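You operate a simulated robot arm through the tools that you are given. There is no shell and no other tool. Be economical: measure what you need, move in short steps, check, and stop when the job is done.

Carry out the task below with a simulated robot arm. There is one attempt and no reset: what you move stays moved.

## Task
Check the green-band forks on the light box and sort them into a drawer.
Fine: the drawer with the word that the display shows; shut it, switch the light box off and leave the stack beside them.

It is judged by the outcome, as a careful person would: the job done as asked, and still so three seconds after it is handed in. It fails if anything else is knocked over, pushed out of place, dropped, spilled or broken.

## Robot
A 6-joint arm with a two-finger parallel gripper, fixed in place. Base frame: the origin is at the foot of the arm, x ahead of it, y to its left, z up; the work surface is at about z = 0.8. Lengths are in m, angles in rad, forces in N, time in s.
With the tool pointing down near the work surface it reaches from about 0.34 to 0.76 m from the base axis. Its first joint turns from -1.152 to 1.152 rad. Payload 2.45 kg.
The tool frame sits at the grasp point between the pads (the TCP): z along the fingers, y along the line on which they close. The tips reach 0.024 m beyond it. The gripper opens to 0.068 m. The fingers are 0.017 m wide and 0.01 m thick; the gripper's body (0.04 by 0.07 m) begins 0.041 m behind the TCP.
Orientation is that of the tool frame in the base frame, as a unit quaternion [w, x, y, z]. With the fingers straight down and closing along the base's y, the tool's x points along the base's -x, its y along +y and its z along -z.

## Interface
- The arm moves only by the tool send_rows. Its argument "plan" is a list of rows, each a list of 3 entries, a list of its own where there are three numbers: the turn, a rotation vector about the base's x, y, z in rad, then the shift along the base's x, y, z in m, then the gripper command, from -1 (fully open) to 1 (shut), values between in proportion. In form: [[[rx, ry, rz], [tx, ty, tz], gripper], ...]. A call has 1 to 10 rows; each row shifts and turns the commanded pose from where the row before left it. A row lasts 0.2 s, in which the tool goes at most 0.05 m and 0.15 rad; a call with a longer step from one row to the next is refused whole, and so is a gripper value outside its range. A pose out of reach is approached as far as the arm can. The call stops where the force on the tool passes 90 N (or 10 N more than at its start, if that is more) or the arm is blocked; 0.2 s more then pass. Each finger travels about 0.108 m/s and halts on what it meets, pressing with about 33 N; the grip force reading is that of the motor and also rises with nothing between the fingers. The clock runs only during rows and for 0.2 s after the last one: add rows that do not move to give the fingers time. It gives the time, the measured TCP pose, the force on the tool (base axes), the opening and the grip force at its end, in the units of the frame above (readings bear some noise), with the torque about the TCP (base axes, N m) and any sound that the robot's microphone picked up, and new pictures: "show" is both (left out), scene, wrist or none.
- Cameras (640 x 400 px; columns grow to the right, rows downward): "scene" is fixed at [0.1712, 0.4307, 1.4436]; the picture's right is [-0.62, -0.78, 0.00], its down [-0.59, 0.47, -0.65] and it looks along [0.51, -0.40, -0.76] (base axes); focal length 323 px, centre (320, 200). "wrist" rides on the gripper at [0.084, 0.011, -0.075] in the tool frame; the picture's right is [-0.13, 0.99, 0.00], its down [-0.60, -0.08, -0.79] and it looks along [-0.79, -0.10, 0.61] (tool axes); focal length 251 px, centre (320, 200). There is no depth. A picture from a camera that has moved, and an enlarged one, comes with that camera's place and axes in the base frame and with its lens.
- enlarge(camera, box): a new picture of the part [left, top, right, bottom] of that camera's present view, enlarged. It takes no simulated time.
- finish_job(): hands the job in; it is judged then, once.

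Work in short steps. Places have to be worked out from the pictures, the camera data and where the tool is seen: move nearer, look again, correct. Check each grasp and each placing, and mend what went wrong. You have 120 turns and 200 pictures in all, those below and enlarged ones among them. Open the gripper and draw the arm clear of the work before you hand the job in, unless the task says otherwise; then end with one line.

The tools are called after ">>>" as a command line: name --argument value ..., lists and objects as JSON in quotes. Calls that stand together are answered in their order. send_rows: Moves the arm, as the interface text tells. Its arguments: {"type":"object","properties":{"plan":{"type":"array"},"show":{"type":"string","enum":["both","scene","wrist","none"]}},"required":["plan"]} The other tools are called the same way: enlarge (camera, box) takes an enlarged picture of a part of a camera's view; finish_job () hands the job in.

At the start:

```text
clock: 0.0
eef_pos: [0.4041, 0.1745, 1.1147]
tool_rot: [0.0, 0.0, 1.0, 0.0]
contact_force: [-0.2, -0.8, -0.1]
ft_torque: [0.01, -0.01, -0.04]
width: 0.068
grasp_force: 0.1
```

scene: 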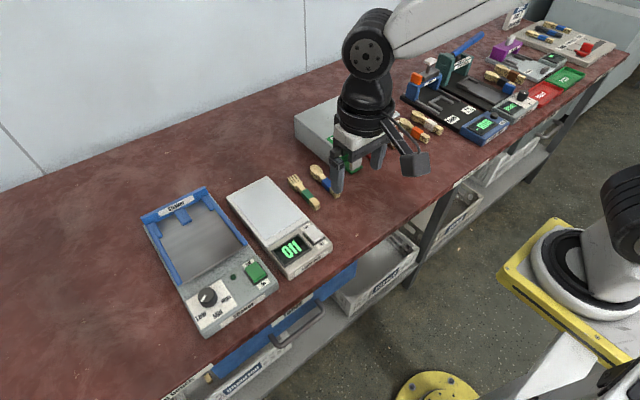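
wrist: 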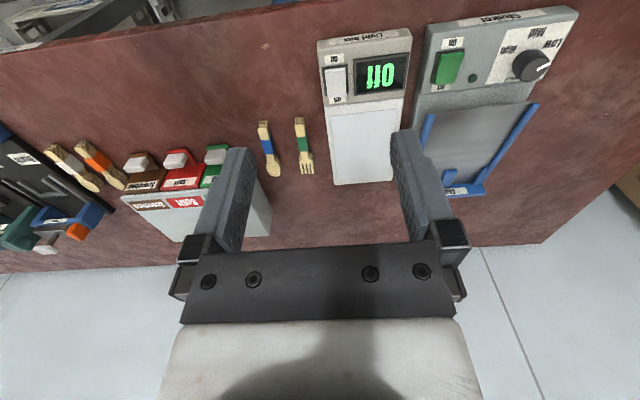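

The light box (display "Off") lies ahead, and the green-band fork is beside it. I'll look at the details first.

>>> enlarge --camera "wrist" --box '[220, 20, 420, 200]'

>>> enlarge --camera "scene" --box '[130, 150, 430, 400]'

>>> enlarge --camera "scene" --box '[380, 0, 640, 170]'

>>> enlarge --camera "wrist" --box '[0, 80, 290, 280]'

```text
2.22 times, centred on (320, 110) of wrist
camera zoom: at [0.3205, 0.1855, 1.1903], right [0.13, 0.99, 0.0], down [0.6, -0.08, 0.79], along [0.79, -0.1, -0.61], focal length 559 px, centre (320, 400)
```

zoom: 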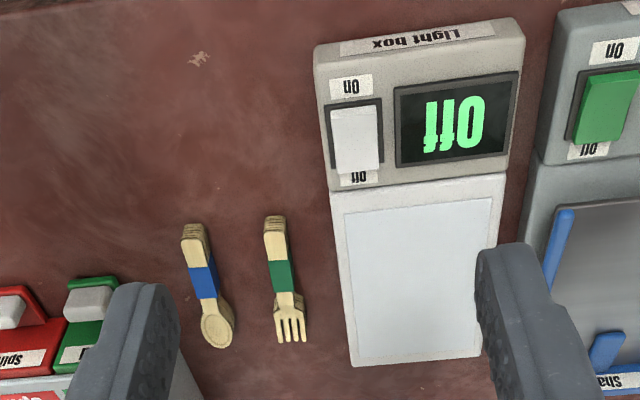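

```text
1.60 times, centred on (280, 275) of scene
camera zoom: at [0.1712, 0.4307, 1.4436], right [-0.62, -0.78, 0.0], down [-0.59, 0.47, -0.65], along [0.51, -0.4, -0.76], focal length 517 px, centre (384, 80)
```

zoom: 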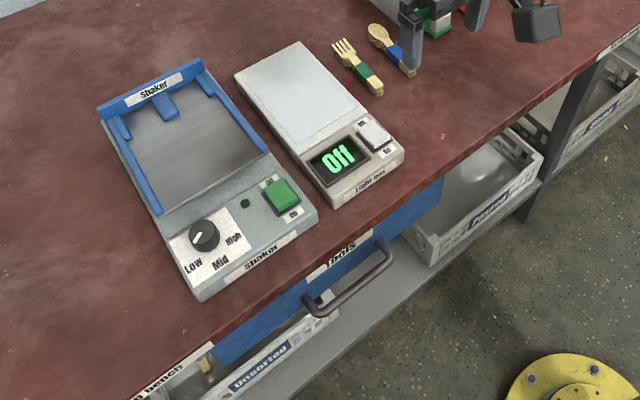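

```text
2.35 times, centred on (510, 85) of scene
camera zoom: at [0.1712, 0.4307, 1.4436], right [-0.62, -0.78, 0.0], down [-0.59, 0.47, -0.65], along [0.51, -0.4, -0.76], focal length 760 px, centre (-127, 471)
```

zoom: 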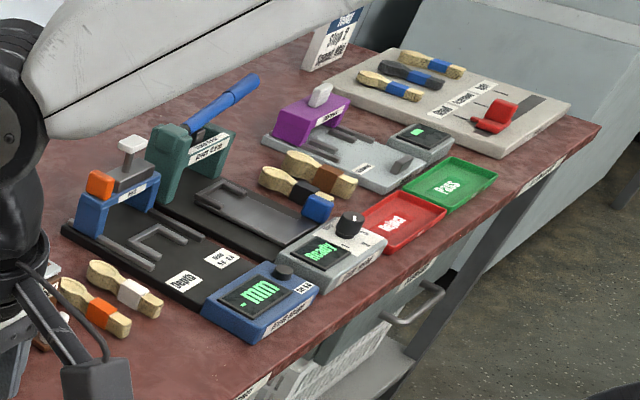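

```text
2.00 times, centred on (145, 180) of wrist
camera zoom: at [0.3205, 0.1855, 1.1903], right [0.13, 0.99, 0.0], down [0.6, -0.08, 0.79], along [0.79, -0.1, -0.61], focal length 503 px, centre (670, 240)
```

zoom: 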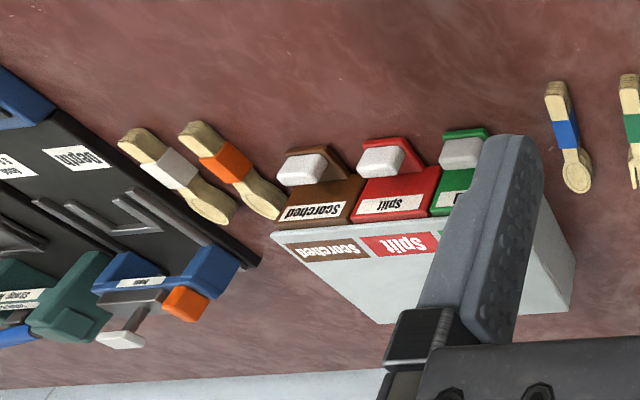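

I estimate the fork stack at about (0.635, 0.11), the light-box plate at (0.63, 0.23) and the switch at (0.505, 0.187). I'll move sideways to view the drawer cabinet.

>>> send_rows --plan '[[[0, 0, 0], [0, -0.05, 0], -1], [[0, 0, 0], [0, -0.05, 0], -1], [[0, 0, 0], [0, -0.05, 0], -1], [[0, 0, 0], [0, -0.05, 0], -1], [[0, 0, 0], [0, -0.02, 0], -1]]'

```text
clock: 1.2
eef_pos: [0.4061, -0.0442, 1.1148]
tool_rot: [0.0, -0.001, 1.0, 0.001]
contact_force: [0.6, -0.1, -0.5]
ft_torque: [0.0, -0.01, -0.01]
width: 0.0681
grasp_force: 0.1
camera wrist: at [0.3222, -0.0335, 1.1906], right [0.13, 0.99, 0.0], down [0.6, -0.08, 0.79], along [0.79, -0.1, -0.61], focal length 251 px, centre (320, 200)
```

scene: 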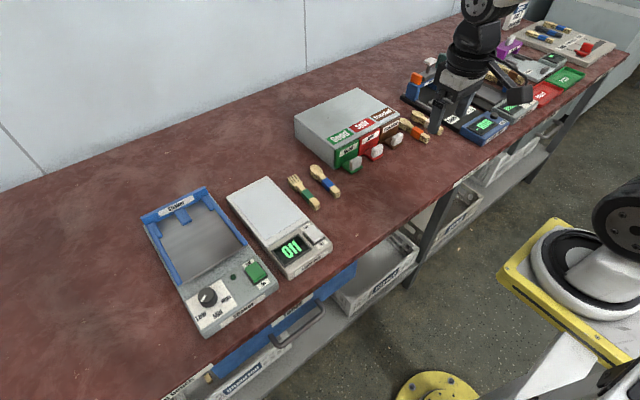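
wrist: 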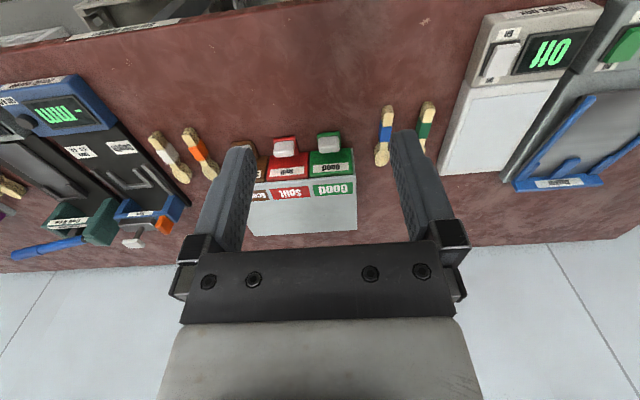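

>>> enlarge --camera "scene" --box '[270, 75, 450, 225]'

>>> enlarge --camera "wrist" --box '[220, 90, 460, 250]'

```text
2.67 times, centred on (360, 150) of scene
camera zoom: at [0.1712, 0.4307, 1.4436], right [-0.62, -0.78, 0.0], down [-0.59, 0.47, -0.65], along [0.51, -0.4, -0.76], focal length 861 px, centre (213, 333)
```

zoom: 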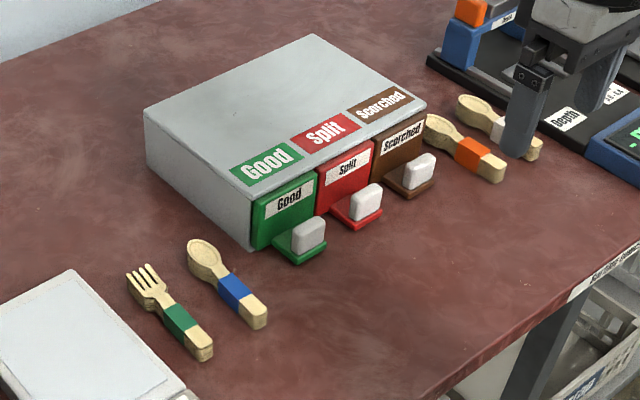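

```text
2.50 times, centred on (340, 170) of wrist
camera zoom: at [0.3222, -0.0335, 1.1906], right [0.13, 0.99, 0.0], down [0.6, -0.08, 0.79], along [0.79, -0.1, -0.61], focal length 629 px, centre (270, 275)
```

zoom: 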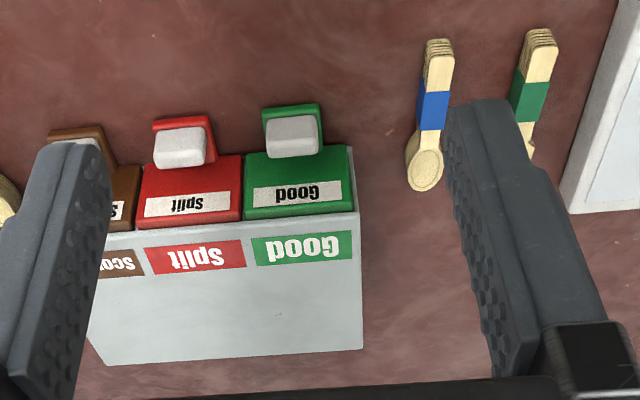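

The drawers are Good, Split and Scorched, each with a white upright knob facing the robot. I'll now go above the fork stack (about 0.62, 0.113) and look closer.

>>> send_rows --plan '[[[0, 0, 0], [0.03, 0.03, 0], -0.5], [[0, 0, 0], [0.035, 0.03, 0], -0.5], [[0, 0, 0], [0.035, 0.03, 0], -0.5], [[0, 0, 0], [0.035, 0.03, 0], -0.5], [[0, 0, 0], [0.035, 0.03, -0.01], -0.5], [[0, 0, 0], [0.02, 0.007, -0.04], -0.5], [[0, 0, 0], [0.01, 0, -0.045], -0.5], [[0, 0, 0], [0.0, 0, -0.045], -0.5], [[0, 0, 0], [0.0, 0, 0], -0.5]]'

```text
clock: 3.2
eef_pos: [0.6032, 0.1127, 0.9728]
tool_rot: [0.0, 0.0, 1.0, 0.0]
contact_force: [0.9, 0.0, 1.2]
ft_torque: [0.02, 0.01, -0.03]
width: 0.0509
grasp_force: 0.0
camera wrist: at [0.52, 0.1225, 1.0483], right [0.13, 0.99, 0.0], down [0.6, -0.08, 0.79], along [0.79, -0.1, -0.61], focal length 251 px, centre (320, 200)
```

scene: 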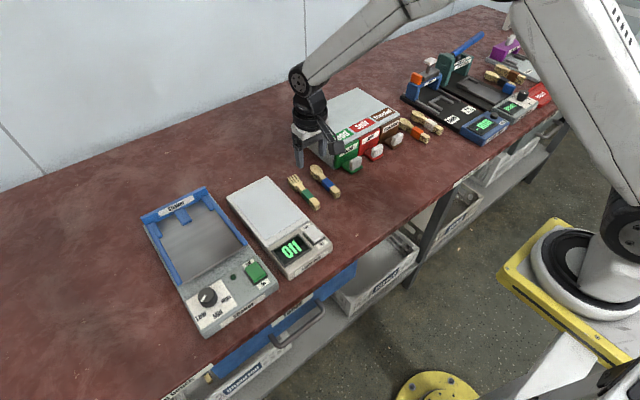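
wrist: 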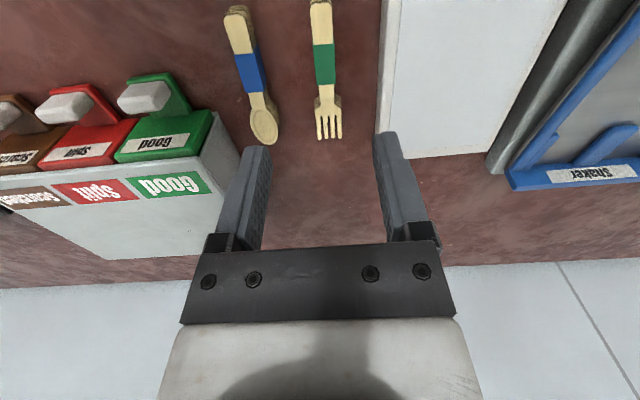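

From this view the fork runs from (0.58, 0.1155) to (0.715, 0.109), with the band at about (0.626, 0.113) and a yaw of about -0.05. I'll descend over the band to 0.86 first.

>>> send_rows --plan '[[[0, 0, -0.05], [0.023, 0, -0.04], -0.5], [[0, 0, 0], [0, 0, -0.04], -0.5], [[0, 0, 0], [0, 0, -0.033], -0.5], [[0, 0, 0], [0, 0, 0], -0.5]]'

```text
clock: 4.2
eef_pos: [0.625, 0.1104, 0.8614]
tool_rot: [-0.001, 0.025, 1.0, 0.0]
contact_force: [-1.0, 0.7, -0.3]
ft_torque: [-0.03, 0.01, -0.03]
width: 0.0512
grasp_force: 0.0
camera wrist: at [0.542, 0.1248, 0.9374], right [0.18, 0.98, 0.0], down [0.6, -0.11, 0.79], along [0.78, -0.14, -0.61], focal length 251 px, centre (320, 200)
```

scene: 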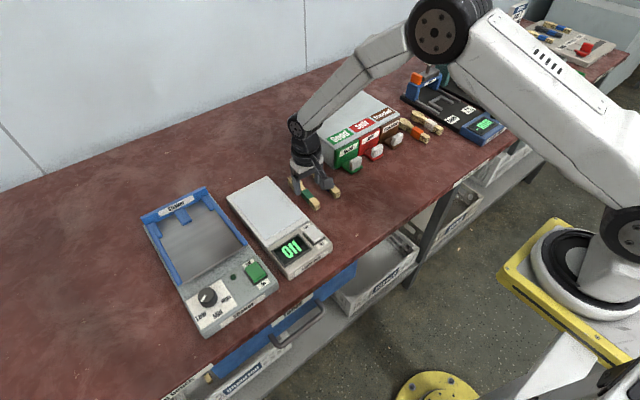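
wrist: 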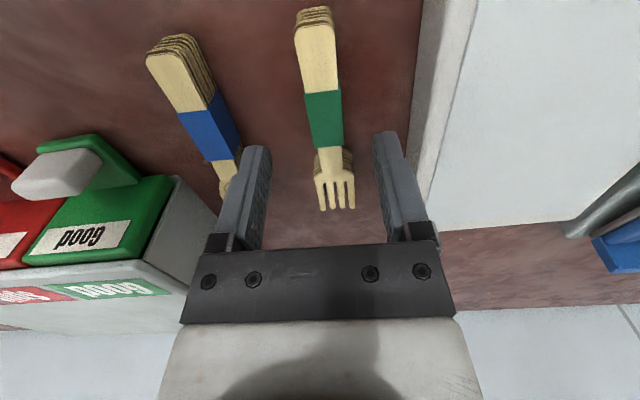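

Grasp centre is near y 0.1125 and the spoons are clear of the fingers. Descending to z≈0.828 and closing.

>>> send_rows --plan '[[[0, 0, -0.01], [0.003, 0.002, -0.02], -0.5], [[0, 0, 0], [0, 0, -0.013], -0.5], [[0, 0, 0], [0, 0, 0], 1], [[0, 0, 0], [0, 0, 0], 1], [[0, 0, 0], [0, 0, 0], 1]]' --show "wrist"

```text
clock: 5.4
eef_pos: [0.6286, 0.1148, 0.8297]
tool_rot: [0.0, 0.029, 1.0, 0.0]
contact_force: [-0.5, -0.4, -0.2]
ft_torque: [0.03, 0.02, 0.02]
width: 0.0147
grasp_force: 33.3
camera wrist: at [0.5465, 0.1291, 0.9046], right [0.19, 0.98, 0.0], down [0.6, -0.11, 0.79], along [0.78, -0.15, -0.61], focal length 251 px, centre (320, 200)
```

wrist: 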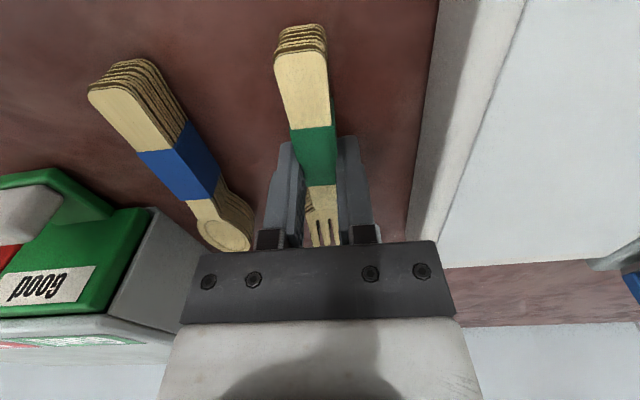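

The stack is held (14.7 mm). Lifting and moving over the light-box plate, whose centre is about (0.636, 0.225).

>>> send_rows --plan '[[[0, 0, 0], [0, 0, 0.03], 1], [[0, 0, 0], [0, 0, 0.04], 1], [[0, 0, 0], [0, 0, 0.04], 1], [[0, 0, 0.03], [-0.008, 0.04, 0], 1], [[0, 0, 0.03], [-0.008, 0.04, 0], 1], [[0, 0, 0], [0, 0.03, 0], 1], [[0, 0, 0], [0, 0, 0], 1]]'

```text
clock: 7.0
eef_pos: [0.6162, 0.2228, 0.9362]
tool_rot: [0.0, 0.001, 1.0, 0.001]
contact_force: [0.5, 0.0, -0.8]
ft_torque: [0.04, -0.02, 0.03]
width: 0.0144
grasp_force: 33.0
camera wrist: at [0.5315, 0.2328, 1.0118], right [0.13, 0.99, 0.0], down [0.6, -0.08, 0.79], along [0.79, -0.1, -0.61], focal length 251 px, centre (320, 200)
```

scene: 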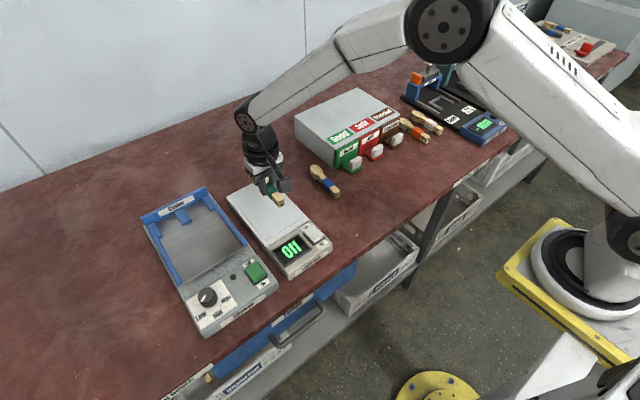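
wrist: 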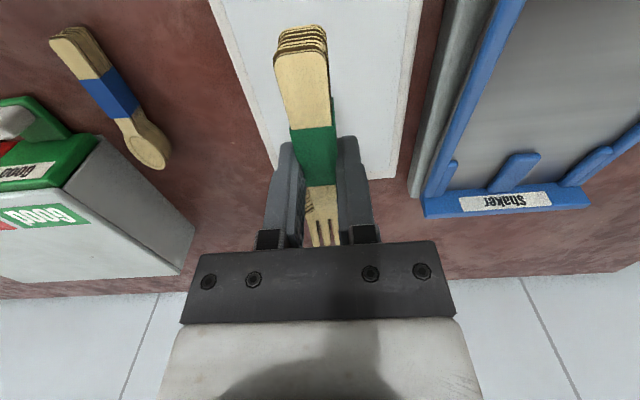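

Aligned over the plate. Descending to 0.885, then feeling for contact in small steps.

>>> send_rows --plan '[[[0, 0, 0], [0, 0.003, -0.03], 1], [[0, 0, 0], [0, 0, -0.021], 1], [[0, 0, 0], [0, 0, 0], 1]]'

```text
clock: 7.8
eef_pos: [0.6157, 0.2246, 0.8859]
tool_rot: [0.001, 0.0, 1.0, 0.0]
contact_force: [0.2, 0.7, -0.9]
ft_torque: [-0.03, -0.01, -0.03]
width: 0.0147
grasp_force: 33.0
camera wrist: at [0.5322, 0.2348, 0.9608], right [0.13, 0.99, 0.0], down [0.6, -0.08, 0.79], along [0.79, -0.1, -0.61], focal length 251 px, centre (320, 200)
```

scene: 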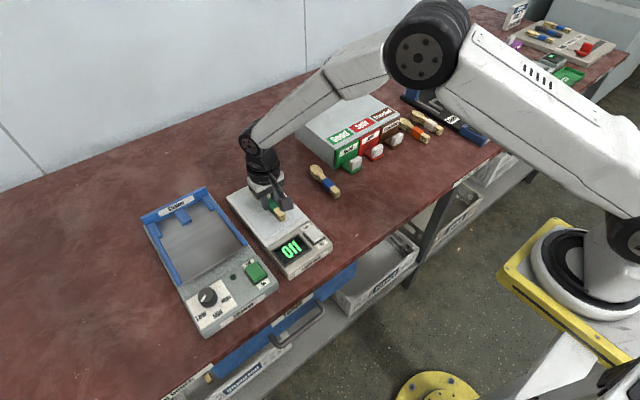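
wrist: 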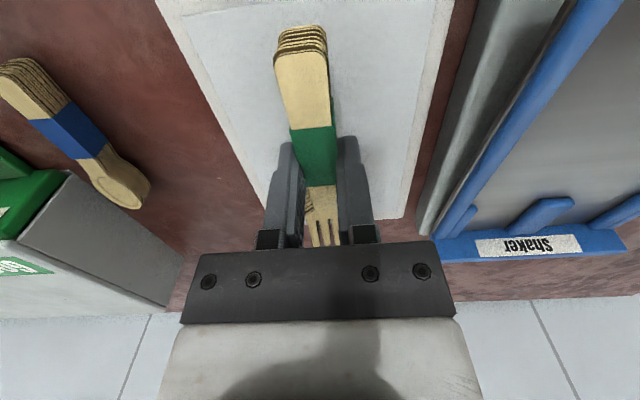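

>>> send_rows --plan '[[[0, 0, 0], [0, 0, -0.006], 1], [[0, 0, 0], [0, 0, -0.004], 1], [[0, 0, 0], [0, 0, -0.003], 1], [[0, 0, 0], [0, 0, 0], 1]]' --show "wrist"

```text
clock: 8.8
eef_pos: [0.6163, 0.2265, 0.8741]
tool_rot: [0.0, 0.0, 1.0, 0.0]
contact_force: [-0.4, -0.1, 0.3]
ft_torque: [0.01, 0.02, -0.02]
width: 0.0147
grasp_force: 32.9
camera wrist: at [0.5315, 0.2365, 0.9495], right [0.13, 0.99, 0.0], down [0.6, -0.08, 0.79], along [0.79, -0.1, -0.61], focal length 251 px, centre (320, 200)
```

wrist: 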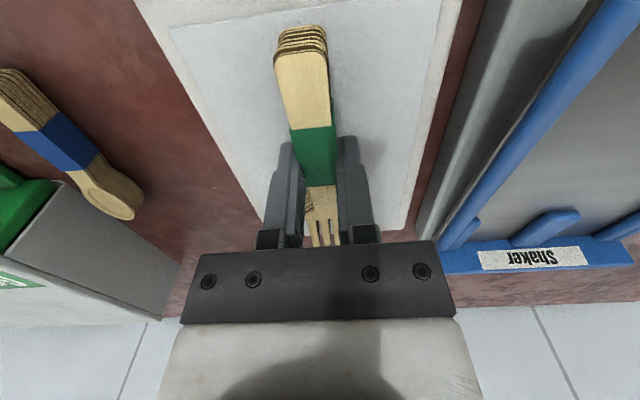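

No contact yet at 0.874; continuing down in small steps.

>>> send_rows --plan '[[[0, 0, 0], [0, 0, -0.003], 1], [[0, 0, 0], [0, 0, -0.003], 1], [[0, 0, 0], [0, 0, -0.002], 1], [[0, 0, 0], [0, 0, 0], 1]]' --show "wrist"

```text
clock: 9.8
eef_pos: [0.6146, 0.2277, 0.8663]
tool_rot: [0.0, 0.0, 1.0, 0.0]
contact_force: [-0.1, 0.7, 0.2]
ft_torque: [-0.01, -0.02, -0.02]
width: 0.0144
grasp_force: 32.6
camera wrist: at [0.5312, 0.2375, 0.942], right [0.13, 0.99, 0.0], down [0.6, -0.08, 0.79], along [0.79, -0.1, -0.61], focal length 251 px, centre (320, 200)
```

wrist: 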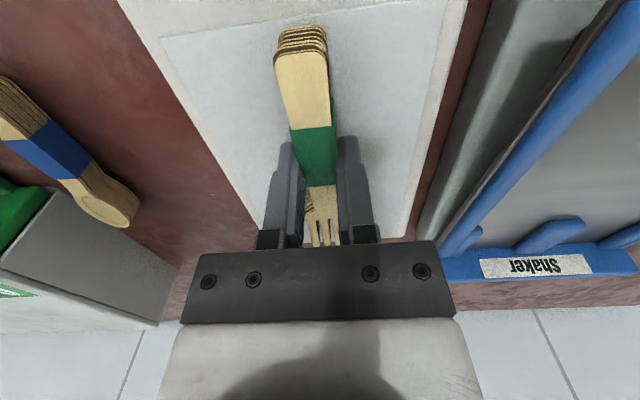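

Still free; continuing.

>>> send_rows --plan '[[[0, 0, 0], [0, 0, -0.002], 1], [[0, 0, 0], [0, 0, -0.002], 1], [[0, 0, 0], [0, 0, -0.002], 1], [[0, 0, 0], [0, 0, 0], 1]]' --show "wrist"

```text
clock: 10.8
eef_pos: [0.6147, 0.2276, 0.8648]
tool_rot: [0.002, 0.0, 1.0, 0.0]
contact_force: [-9.5, -6.6, 34.0]
ft_torque: [-0.13, 0.2, 0.0]
width: 0.0149
grasp_force: 33.1
camera wrist: at [0.5314, 0.2374, 0.9388], right [0.13, 0.99, 0.0], down [0.6, -0.08, 0.8], along [0.79, -0.1, -0.61], focal length 251 px, centre (320, 200)
```

wrist: 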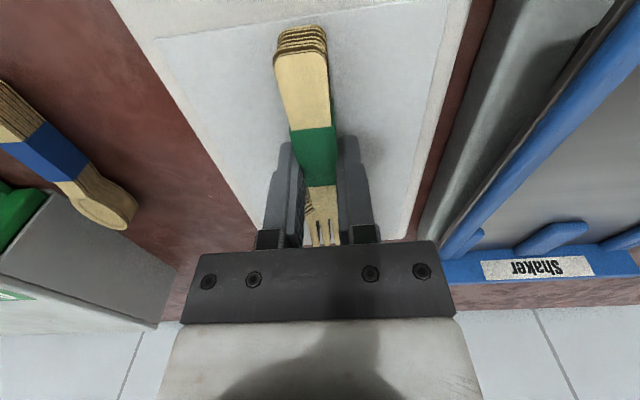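

Contact at TCP 0.865 (plate top about 0.835). I'll relieve the press, open partly and rise.

>>> send_rows --plan '[[[0, 0, 0], [0, 0, 0.003], 1], [[0, 0, 0], [0, 0, 0], -0.4], [[0, 0, 0], [0, 0, 0], -0.4], [[0, 0, 0], [0, 0, 0.03], -0.4], [[0, 0, 0], [0, 0, 0.05], -0.4], [[0, 0, 0], [-0.04, 0, 0.02], -0.4], [[0, 0, 0], [-0.05, 0, 0], -0.4], [[0, 0, 0], [-0.04, 0, 0], -0.4]]'

```text
clock: 12.6
eef_pos: [0.484, 0.2271, 0.9643]
tool_rot: [-0.001, 0.0, 1.0, 0.0]
contact_force: [0.5, -1.0, 0.6]
ft_torque: [-0.01, -0.03, 0.02]
width: 0.0476
grasp_force: 0.1
camera wrist: at [0.3994, 0.2368, 1.0397], right [0.13, 0.99, 0.0], down [0.6, -0.08, 0.79], along [0.79, -0.1, -0.61], focal length 251 px, centre (320, 200)
```

scene: 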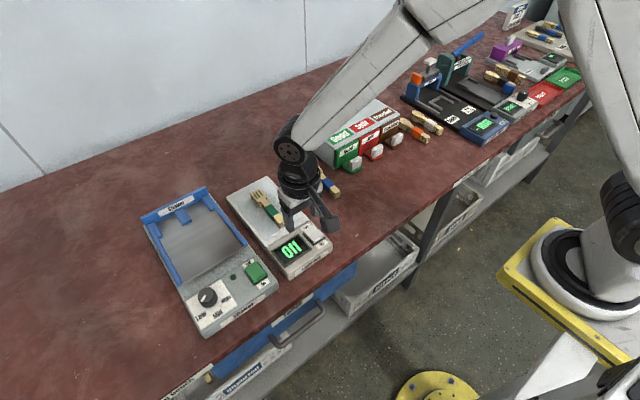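
wrist: 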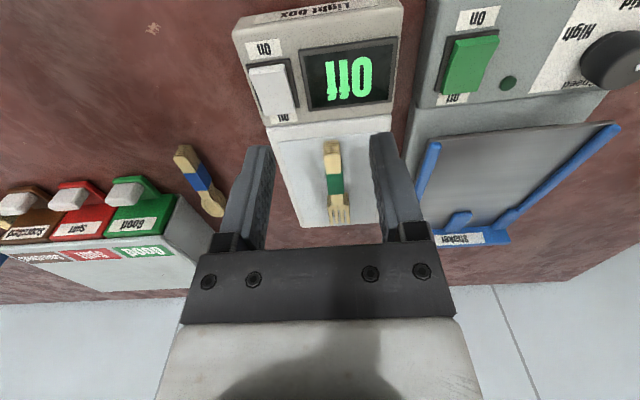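

The stack is on the plate. Now I'll look at the switch.

>>> enlarge --camera "wrist" --box '[220, 0, 420, 130]'

>>> enlarge --camera "scene" --box '[220, 170, 350, 290]'

```text
3.08 times, centred on (320, 65) of wrist
camera zoom: at [0.3994, 0.2368, 1.0397], right [0.13, 0.99, 0.0], down [0.6, -0.08, 0.79], along [0.79, -0.1, -0.61], focal length 774 px, centre (320, 615)
```

zoom: 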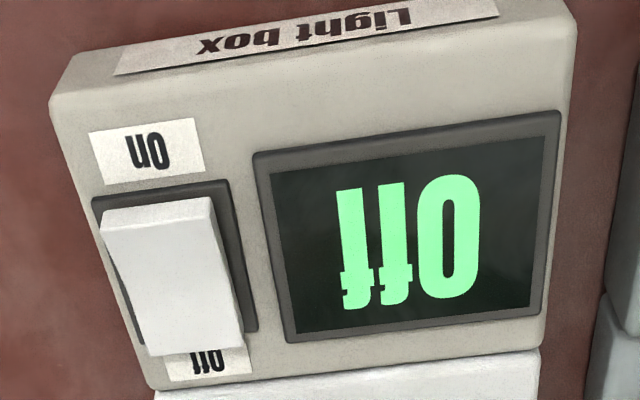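

```text
3.33 times, centred on (285, 230) of scene
camera zoom: at [0.1712, 0.4307, 1.4436], right [-0.62, -0.78, 0.0], down [-0.59, 0.47, -0.65], along [0.51, -0.4, -0.76], focal length 1077 px, centre (437, 100)
```

zoom: 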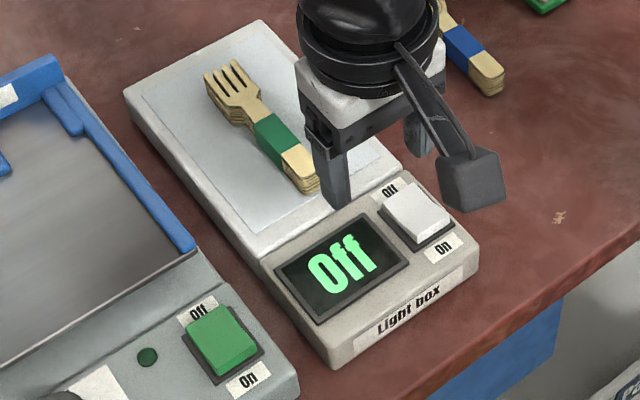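

The rocker spans about x 0.483–0.52 at y≈0.187, with the "On" end nearest the robot. I'll close the fingers and hover above the On end.

>>> send_rows --plan '[[[0, 0, 0], [0.0, -0.04, 0], 1], [[0, 0, 0], [0.003, 0, 0], 1], [[0, 0, 0], [0, 0, -0.03], 1], [[0, 0, 0], [0, 0, -0.024], 1], [[0, 0, 0], [0, 0, 0], 1]]'

```text
clock: 13.8
eef_pos: [0.4874, 0.187, 0.9115]
tool_rot: [0.0, 0.0, 1.0, 0.0]
contact_force: [-0.8, 0.1, 0.0]
ft_torque: [-0.01, -0.03, 0.04]
width: 0.0
grasp_force: 23.8
camera wrist: at [0.4029, 0.1976, 0.9861], right [0.13, 0.99, 0.0], down [0.6, -0.08, 0.79], along [0.79, -0.1, -0.61], focal length 251 px, centre (320, 200)
```

scene: 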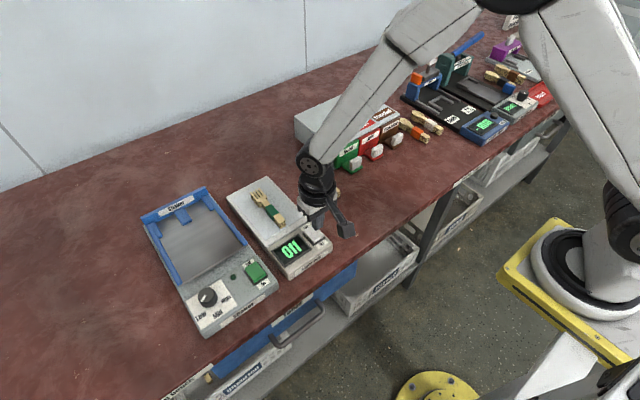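
wrist: 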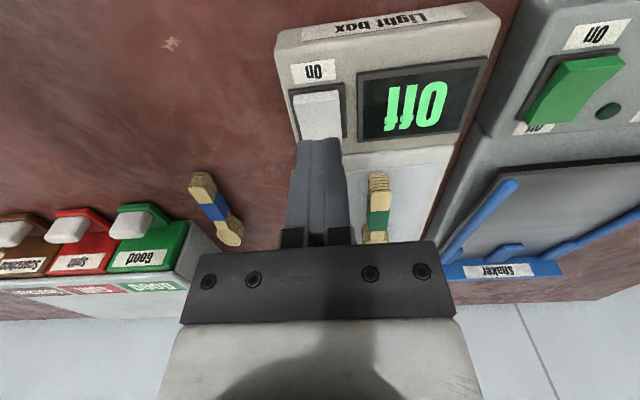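

The near end of the rocker looks to be at about x=0.478, so I shift back 4 mm and press gently in steps.

>>> send_rows --plan '[[[0, 0, 0], [-0.004, 0, -0.01], 1], [[0, 0, 0], [0, 0, -0.01], 1], [[0, 0, 0], [0, 0, -0.005], 1], [[0, 0, 0], [0, 0, -0.004], 1], [[0, 0, 0], [0, 0, -0.003], 1], [[0, 0, 0], [0, 0, 0], 1]]' --show "wrist"

```text
clock: 15.2
eef_pos: [0.4835, 0.1863, 0.8772]
tool_rot: [0.0, 0.0, 1.0, 0.0]
contact_force: [-0.2, -0.3, 0.0]
ft_torque: [0.02, -0.03, 0.0]
width: 0.0
grasp_force: 23.7
camera wrist: at [0.3992, 0.1967, 0.9531], right [0.13, 0.99, 0.0], down [0.6, -0.08, 0.79], along [0.79, -0.1, -0.61], focal length 251 px, centre (320, 200)
```

wrist: 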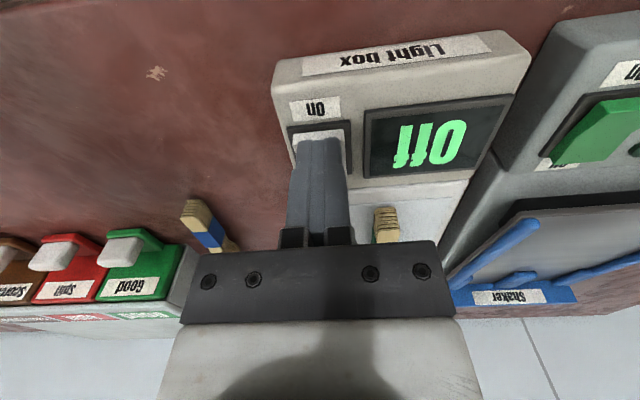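

Very near the rocker; continuing in 2 mm steps.

>>> send_rows --plan '[[[0, 0, 0], [0, 0, -0.002], 1], [[0, 0, 0], [0, 0, -0.002], 1], [[0, 0, 0], [0, 0, -0.002], 1], [[0, 0, 0], [0, 0, -0.002], 1], [[0, 0, 0], [0, 0, 0], 1]]' --show "wrist"

```text
clock: 16.4
eef_pos: [0.4825, 0.1868, 0.8686]
tool_rot: [0.001, 0.0, 1.0, 0.001]
contact_force: [-0.1, 0.3, -0.4]
ft_torque: [0.0, -0.04, 0.01]
width: 0.0003
grasp_force: 23.6
camera wrist: at [0.3991, 0.1967, 0.9454], right [0.13, 0.99, 0.0], down [0.6, -0.08, 0.79], along [0.79, -0.1, -0.61], focal length 251 px, centre (320, 200)
```

wrist: 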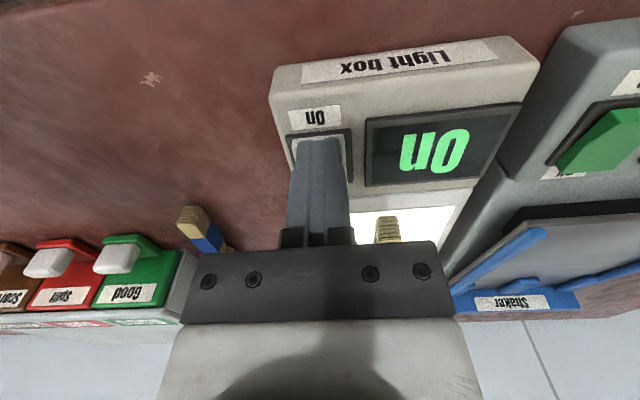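

It now reads "On" and the plate is lit. I'll rise and wait for the result word.

>>> send_rows --plan '[[[0, 0, 0], [0, 0, 0.03], 1], [[0, 0, 0], [-0.03, 0, 0.04], 1], [[0, 0, 0], [-0.04, 0, 0.03], 1], [[0, 0, 0], [0, -0.03, 0.03], -0.4], [[0, 0, 0], [0, -0.03, 0], -0.4], [[0, 0, 0], [0, 0, 0], -0.4], [[0, 0, 0], [0, 0, 0], -0.4]]'

```text
clock: 18.0
eef_pos: [0.4146, 0.1267, 0.9982]
tool_rot: [0.001, -0.001, 1.0, 0.0]
contact_force: [-0.4, 0.3, -0.6]
ft_torque: [0.01, -0.07, -0.04]
width: 0.0477
grasp_force: 0.1
camera wrist: at [0.33, 0.1379, 1.0744], right [0.13, 0.99, 0.0], down [0.6, -0.08, 0.79], along [0.79, -0.1, -0.61], focal length 251 px, centre (320, 200)
```

scene: 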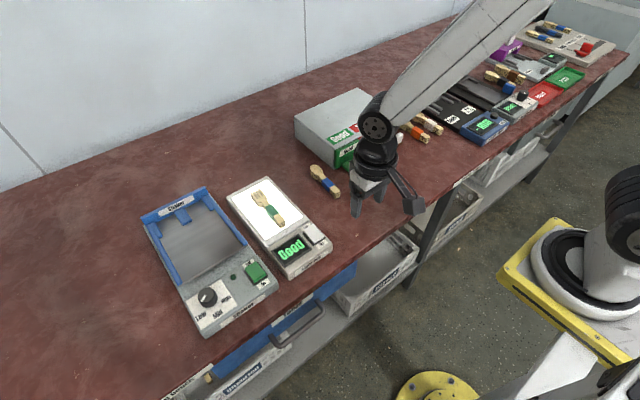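
wrist: 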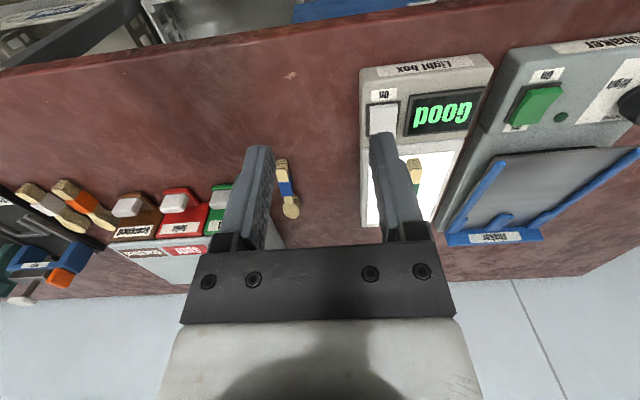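

>>> enlarge --camera "scene" --box '[250, 220, 340, 280]'

>>> enlarge --camera "wrist" --box '[340, 60, 500, 160]'

```text
6.67 times, centred on (295, 250) of scene
camera zoom: at [0.1712, 0.4307, 1.4436], right [-0.62, -0.78, 0.0], down [-0.59, 0.47, -0.65], along [0.51, -0.4, -0.76], focal length 2153 px, centre (487, -133)
```

zoom: 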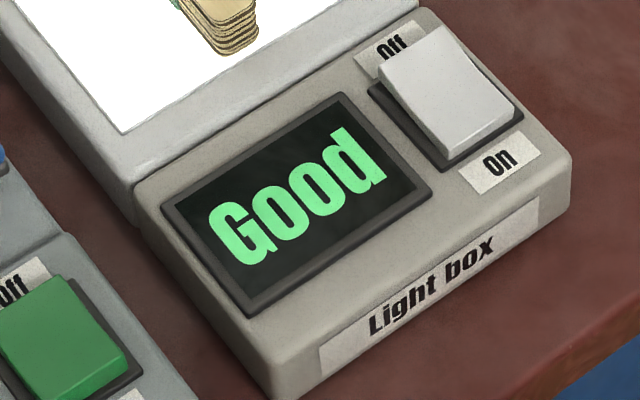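

```text
4.00 times, centred on (420, 110) of wrist
camera zoom: at [0.33, 0.1379, 1.0744], right [0.13, 0.99, 0.0], down [0.6, -0.08, 0.79], along [0.79, -0.1, -0.61], focal length 1006 px, centre (-80, 560)
```

zoom: 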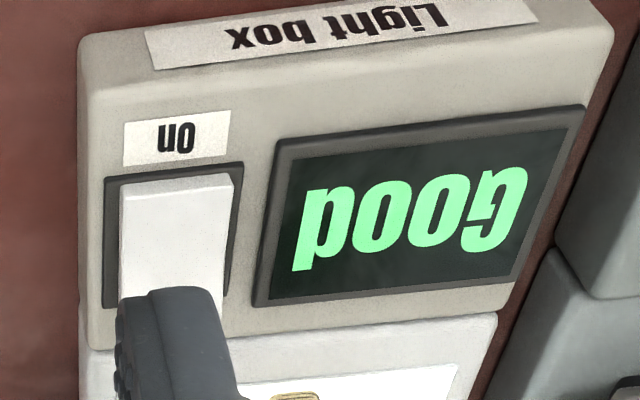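

The result is "Good". Moving to view the Good drawer's knob, estimated at about (0.625, -0.054, 0.84).

>>> send_rows --plan '[[[0, 0, 0], [0.02, -0.045, 0], -0.4], [[0, 0, 0], [0.02, -0.045, 0], -0.4], [[0, 0, 0], [0.02, -0.045, 0], -0.4], [[0, 0, 0], [0.03, -0.04, 0], -0.4], [[0, 0, 0], [0.03, -0.005, -0.02], -0.4], [[0, 0, 0], [0, 0, -0.02], -0.4], [[0, 0, 0], [0, 0, 0], -0.4]]'

```text
clock: 19.6
eef_pos: [0.5345, -0.0536, 0.9606]
tool_rot: [0.0, 0.0, 1.0, 0.0]
contact_force: [0.6, 0.0, 0.9]
ft_torque: [-0.01, 0.02, 0.01]
width: 0.0476
grasp_force: 0.1
camera wrist: at [0.4512, -0.0439, 1.0366], right [0.13, 0.99, 0.0], down [0.6, -0.08, 0.79], along [0.79, -0.1, -0.61], focal length 251 px, centre (320, 200)
```

scene: 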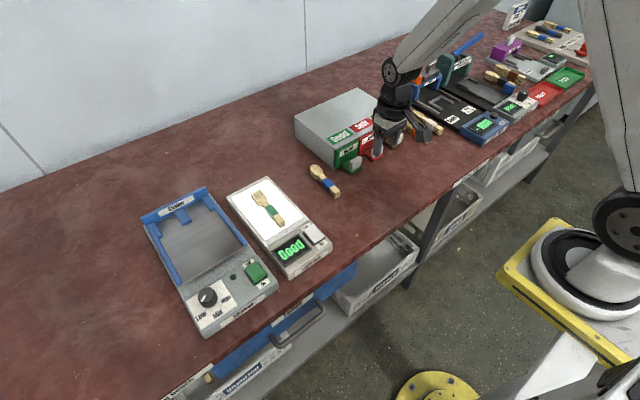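
wrist: 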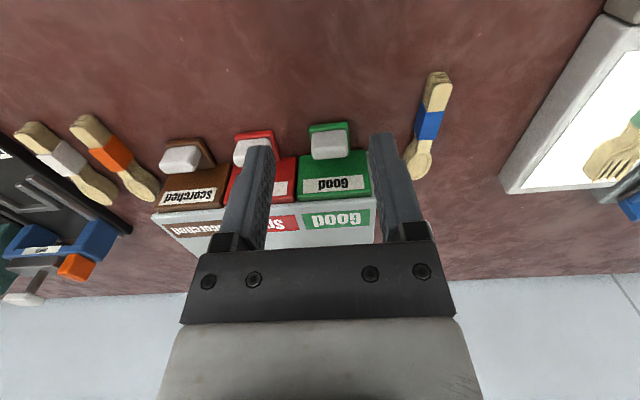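

>>> enlarge --camera "wrist" --box '[220, 100, 420, 250]'

```text
2.67 times, centred on (320, 175) of wrist
camera zoom: at [0.4512, -0.0439, 1.0366], right [0.13, 0.99, 0.0], down [0.6, -0.08, 0.79], along [0.79, -0.1, -0.61], focal length 670 px, centre (320, 267)
```

zoom: 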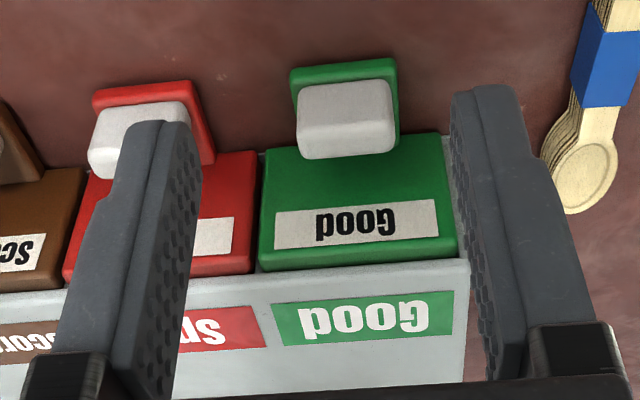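

The knob is about 40 mm wide, centred near y=-0.055, x≈0.63, with its top at about 0.836; the cabinet front is at x≈0.654. I'll open fully and approach from above to z=0.90.

>>> send_rows --plan '[[[0, 0, 0], [0.045, -0.002, 0], -1], [[0, 0, 0], [0.045, 0, 0], -1], [[0, 0, 0], [0.0, 0, -0.03], -1], [[0, 0, 0], [0.0, 0, -0.03], -1], [[0, 0, 0], [0, 0, 0], -1]]'

```text
clock: 20.8
eef_pos: [0.6245, -0.0546, 0.9002]
tool_rot: [0.0, 0.0, 1.0, 0.0]
contact_force: [0.5, -0.1, -0.1]
ft_torque: [-0.01, -0.01, 0.01]
width: 0.0679
grasp_force: 0.0
camera wrist: at [0.5406, -0.044, 0.9752], right [0.13, 0.99, 0.0], down [0.6, -0.08, 0.79], along [0.79, -0.1, -0.61], focal length 251 px, centre (320, 200)
```

scene: 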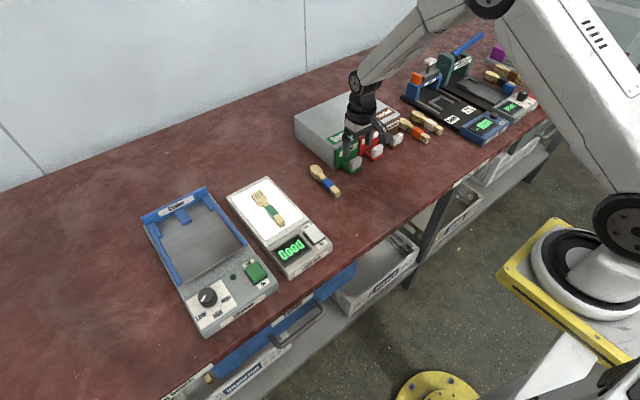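
wrist: 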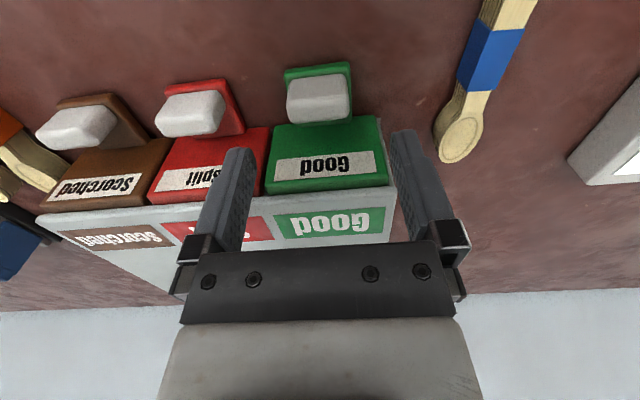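

>>> enlarge --camera "wrist" --box '[240, 40, 420, 200]'

>>> enlarge --camera "scene" --box '[310, 90, 410, 190]'

```text
2.50 times, centred on (330, 120) of wrist
camera zoom: at [0.5406, -0.044, 0.9752], right [0.13, 0.99, 0.0], down [0.6, -0.08, 0.79], along [0.79, -0.1, -0.61], focal length 629 px, centre (295, 400)
```

zoom: 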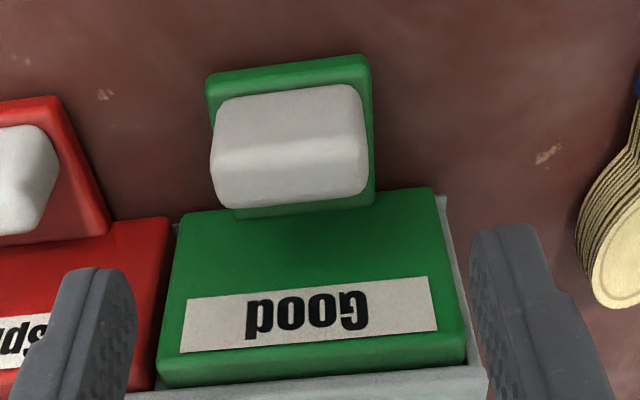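

```text
4.00 times, centred on (360, 140) of scene
camera zoom: at [0.1712, 0.4307, 1.4436], right [-0.62, -0.78, 0.0], down [-0.59, 0.47, -0.65], along [0.51, -0.4, -0.76], focal length 1292 px, centre (160, 440)
```

zoom: 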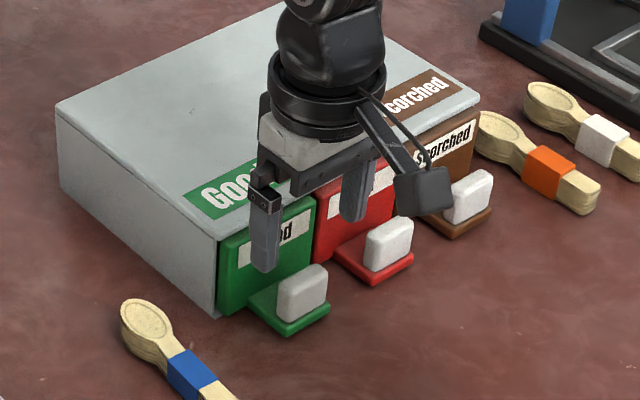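

Knob: x 0.6235–0.638, y centre -0.0555, top 0.836. Descending to z=0.840 and gripping it.

>>> send_rows --plan '[[[0, 0, 0], [0.003, -0.001, -0.03], -1], [[0, 0, 0], [0, 0, -0.03], -1], [[0, 0, 0], [0, 0, 0], 1], [[0, 0, 0], [0, 0, 0], 1], [[0, 0, 0], [0, 0, 0], 1]]'

```text
clock: 22.0
eef_pos: [0.6243, -0.0566, 0.8383]
tool_rot: [0.001, 0.0, 1.0, 0.0]
contact_force: [0.4, -14.3, -4.7]
ft_torque: [-0.28, -0.38, 0.09]
width: 0.038
grasp_force: 44.8
camera wrist: at [0.542, -0.0454, 0.9143], right [0.13, 0.99, 0.0], down [0.6, -0.08, 0.79], along [0.79, -0.1, -0.61], focal length 251 px, centre (320, 200)
```

scene: 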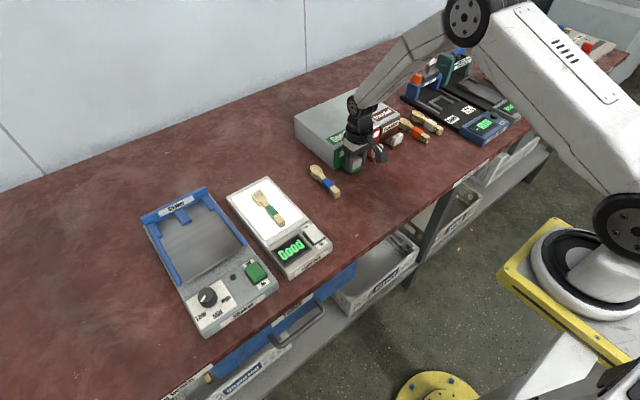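
wrist: 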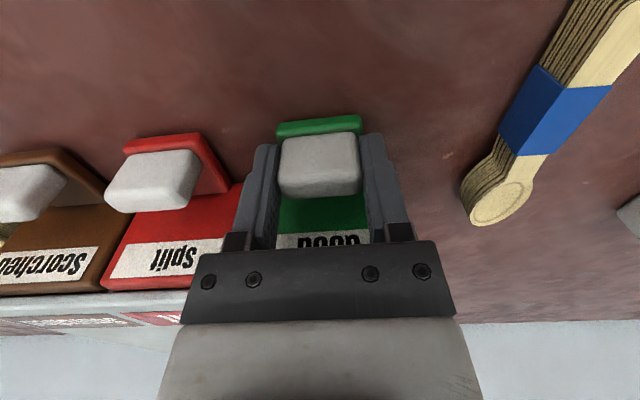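

Gripped (38 mm). Pulling the drawer toward the robot, checking on the way.

>>> send_rows --plan '[[[0, 0, 0], [-0.005, -0.001, 0], 1], [[0, 0, 0], [-0.01, 0, 0], 1], [[0, 0, 0], [-0.015, 0, 0], 1], [[0, 0, 0], [-0.015, 0, 0], 1], [[0, 0, 0], [-0.015, 0, 0], 1], [[0, 0, 0], [0, 0, 0], 1]]'

```text
clock: 23.4
eef_pos: [0.5651, -0.0562, 0.8392]
tool_rot: [0.0, 0.0, 1.0, 0.0]
contact_force: [0.3, -1.7, -9.2]
ft_torque: [0.05, -0.83, -0.12]
width: 0.0379
grasp_force: 45.0
camera wrist: at [0.4821, -0.0456, 0.9145], right [0.13, 0.99, 0.0], down [0.6, -0.08, 0.79], along [0.79, -0.1, -0.61], focal length 251 px, centre (320, 200)
```

scene: 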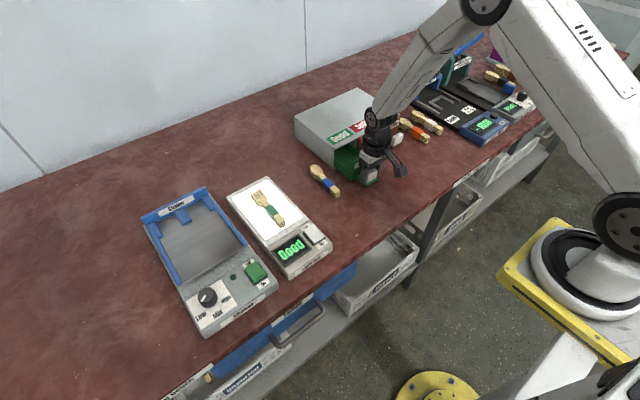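
wrist: 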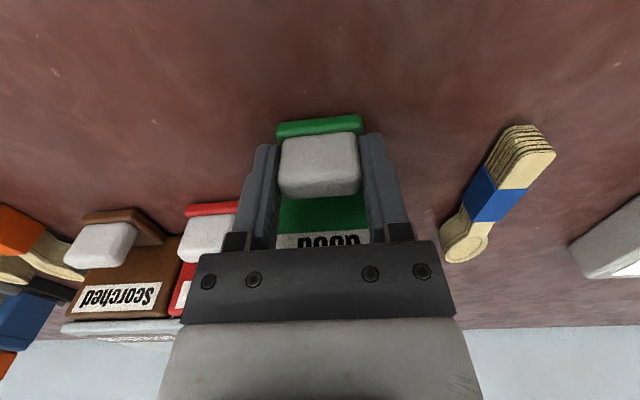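

It slides freely. Pulling another 5 cm.

>>> send_rows --plan '[[[0, 0, 0], [-0.01, 0, 0], 1], [[0, 0, 0], [-0.015, 0, 0], 1], [[0, 0, 0], [-0.015, 0, 0], 1], [[0, 0, 0], [-0.01, 0, 0], 1], [[0, 0, 0], [0, 0, 0], 1]]'

```text
clock: 24.6
eef_pos: [0.5167, -0.0565, 0.8403]
tool_rot: [0.0, -0.001, 1.0, 0.0]
contact_force: [0.4, 19.7, 12.3]
ft_torque: [0.5, 1.11, -0.46]
width: 0.038
grasp_force: 45.5
camera wrist: at [0.4326, -0.0456, 0.9145], right [0.13, 0.99, 0.0], down [0.6, -0.08, 0.79], along [0.79, -0.1, -0.61], focal length 251 px, centre (320, 200)
```

scene: 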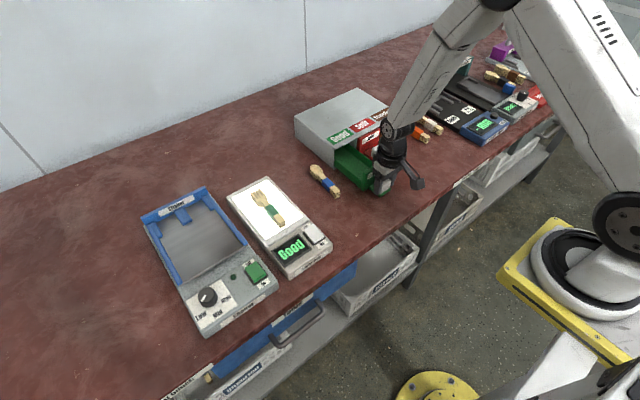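
wrist: 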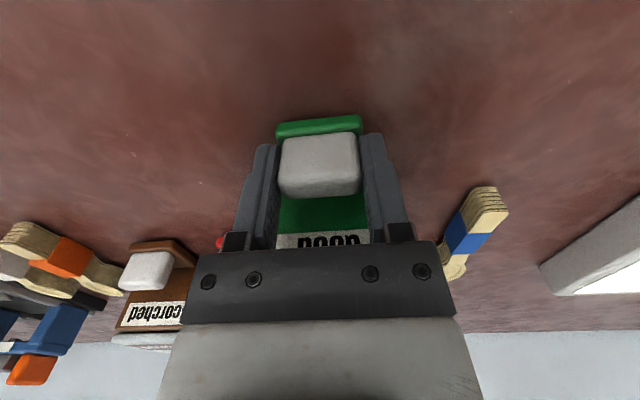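

Opened about 0.108 m; the fork is about 0.135 m long, so I continue gently for the stop.

>>> send_rows --plan '[[[0, 0, 0], [-0.01, 0.0, 0], 1], [[0, 0, 0], [-0.01, 0, 0], 1], [[0, 0, 0], [-0.008, 0, 0], 1], [[0, 0, 0], [0, 0, 0], 1]]' --show "scene"

```text
clock: 25.6
eef_pos: [0.4885, -0.0557, 0.8384]
tool_rot: [0.001, -0.001, 1.0, -0.001]
contact_force: [1.2, 26.6, 20.5]
ft_torque: [0.23, 0.32, -0.08]
width: 0.0381
grasp_force: 44.7
```

scene: 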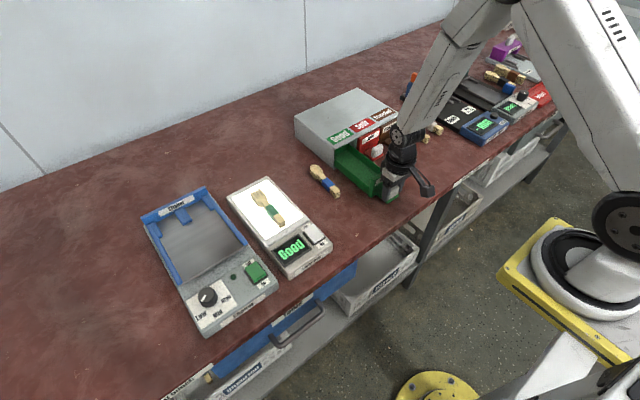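

>>> enlarge --camera "scene" --box '[290, 80, 450, 220]'

```text
2.86 times, centred on (370, 150) of scene
camera zoom: at [0.1709, 0.4313, 1.4434], right [-0.62, -0.78, 0.0], down [-0.59, 0.47, -0.65], along [0.51, -0.4, -0.76], focal length 923 px, centre (177, 343)
```

zoom: 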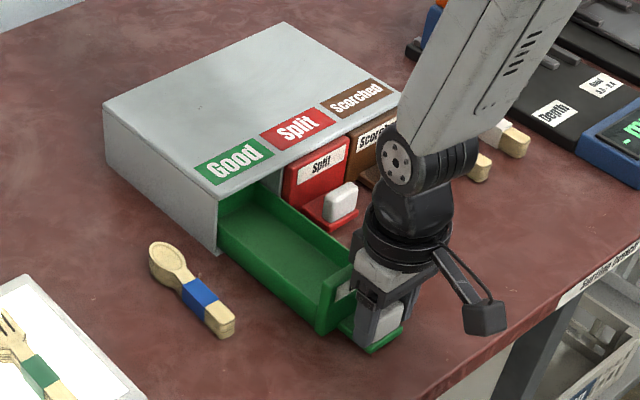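

>>> enlarge --camera "scene" --box '[330, 125, 400, 200]'

```text
5.33 times, centred on (365, 162) of scene
camera zoom: at [0.1709, 0.4313, 1.4434], right [-0.62, -0.78, 0.0], down [-0.59, 0.47, -0.65], along [0.51, -0.4, -0.76], focal length 1723 px, centre (80, 400)
```

zoom: 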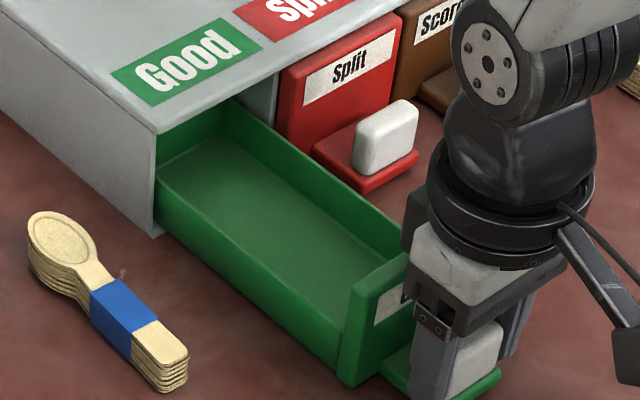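

The back wall sits only slightly inside the cabinet, and I want full clearance for the fork. Pulling up to 15 mm more.

>>> send_rows --plan '[[[0, 0, 0], [-0.005, 0, 0], 1], [[0, 0, 0], [-0.005, 0, 0], 1], [[0, 0, 0], [-0.005, 0, 0], 1], [[0, 0, 0], [0, 0, 0], 1]]' --show "none"

>>> enlarge --camera "scene" --box '[330, 125, 410, 210]'

```text
clock: 26.6
eef_pos: [0.4715, -0.0553, 0.8386]
tool_rot: [-0.001, 0.0, 1.0, 0.0]
contact_force: [0.5, 27.7, -6.8]
ft_torque: [0.07, -1.44, 0.05]
width: 0.0379
grasp_force: 45.3
```

```text
4.71 times, centred on (370, 168) of scene
camera zoom: at [0.1712, 0.4313, 1.4433], right [-0.62, -0.78, 0.0], down [-0.59, 0.47, -0.65], along [0.51, -0.4, -0.76], focal length 1520 px, centre (85, 353)
```

zoom: 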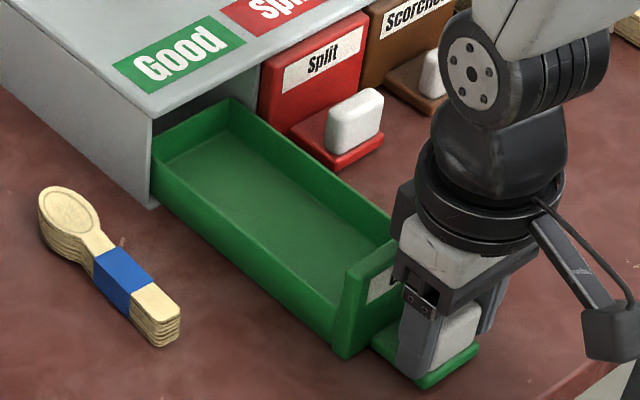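

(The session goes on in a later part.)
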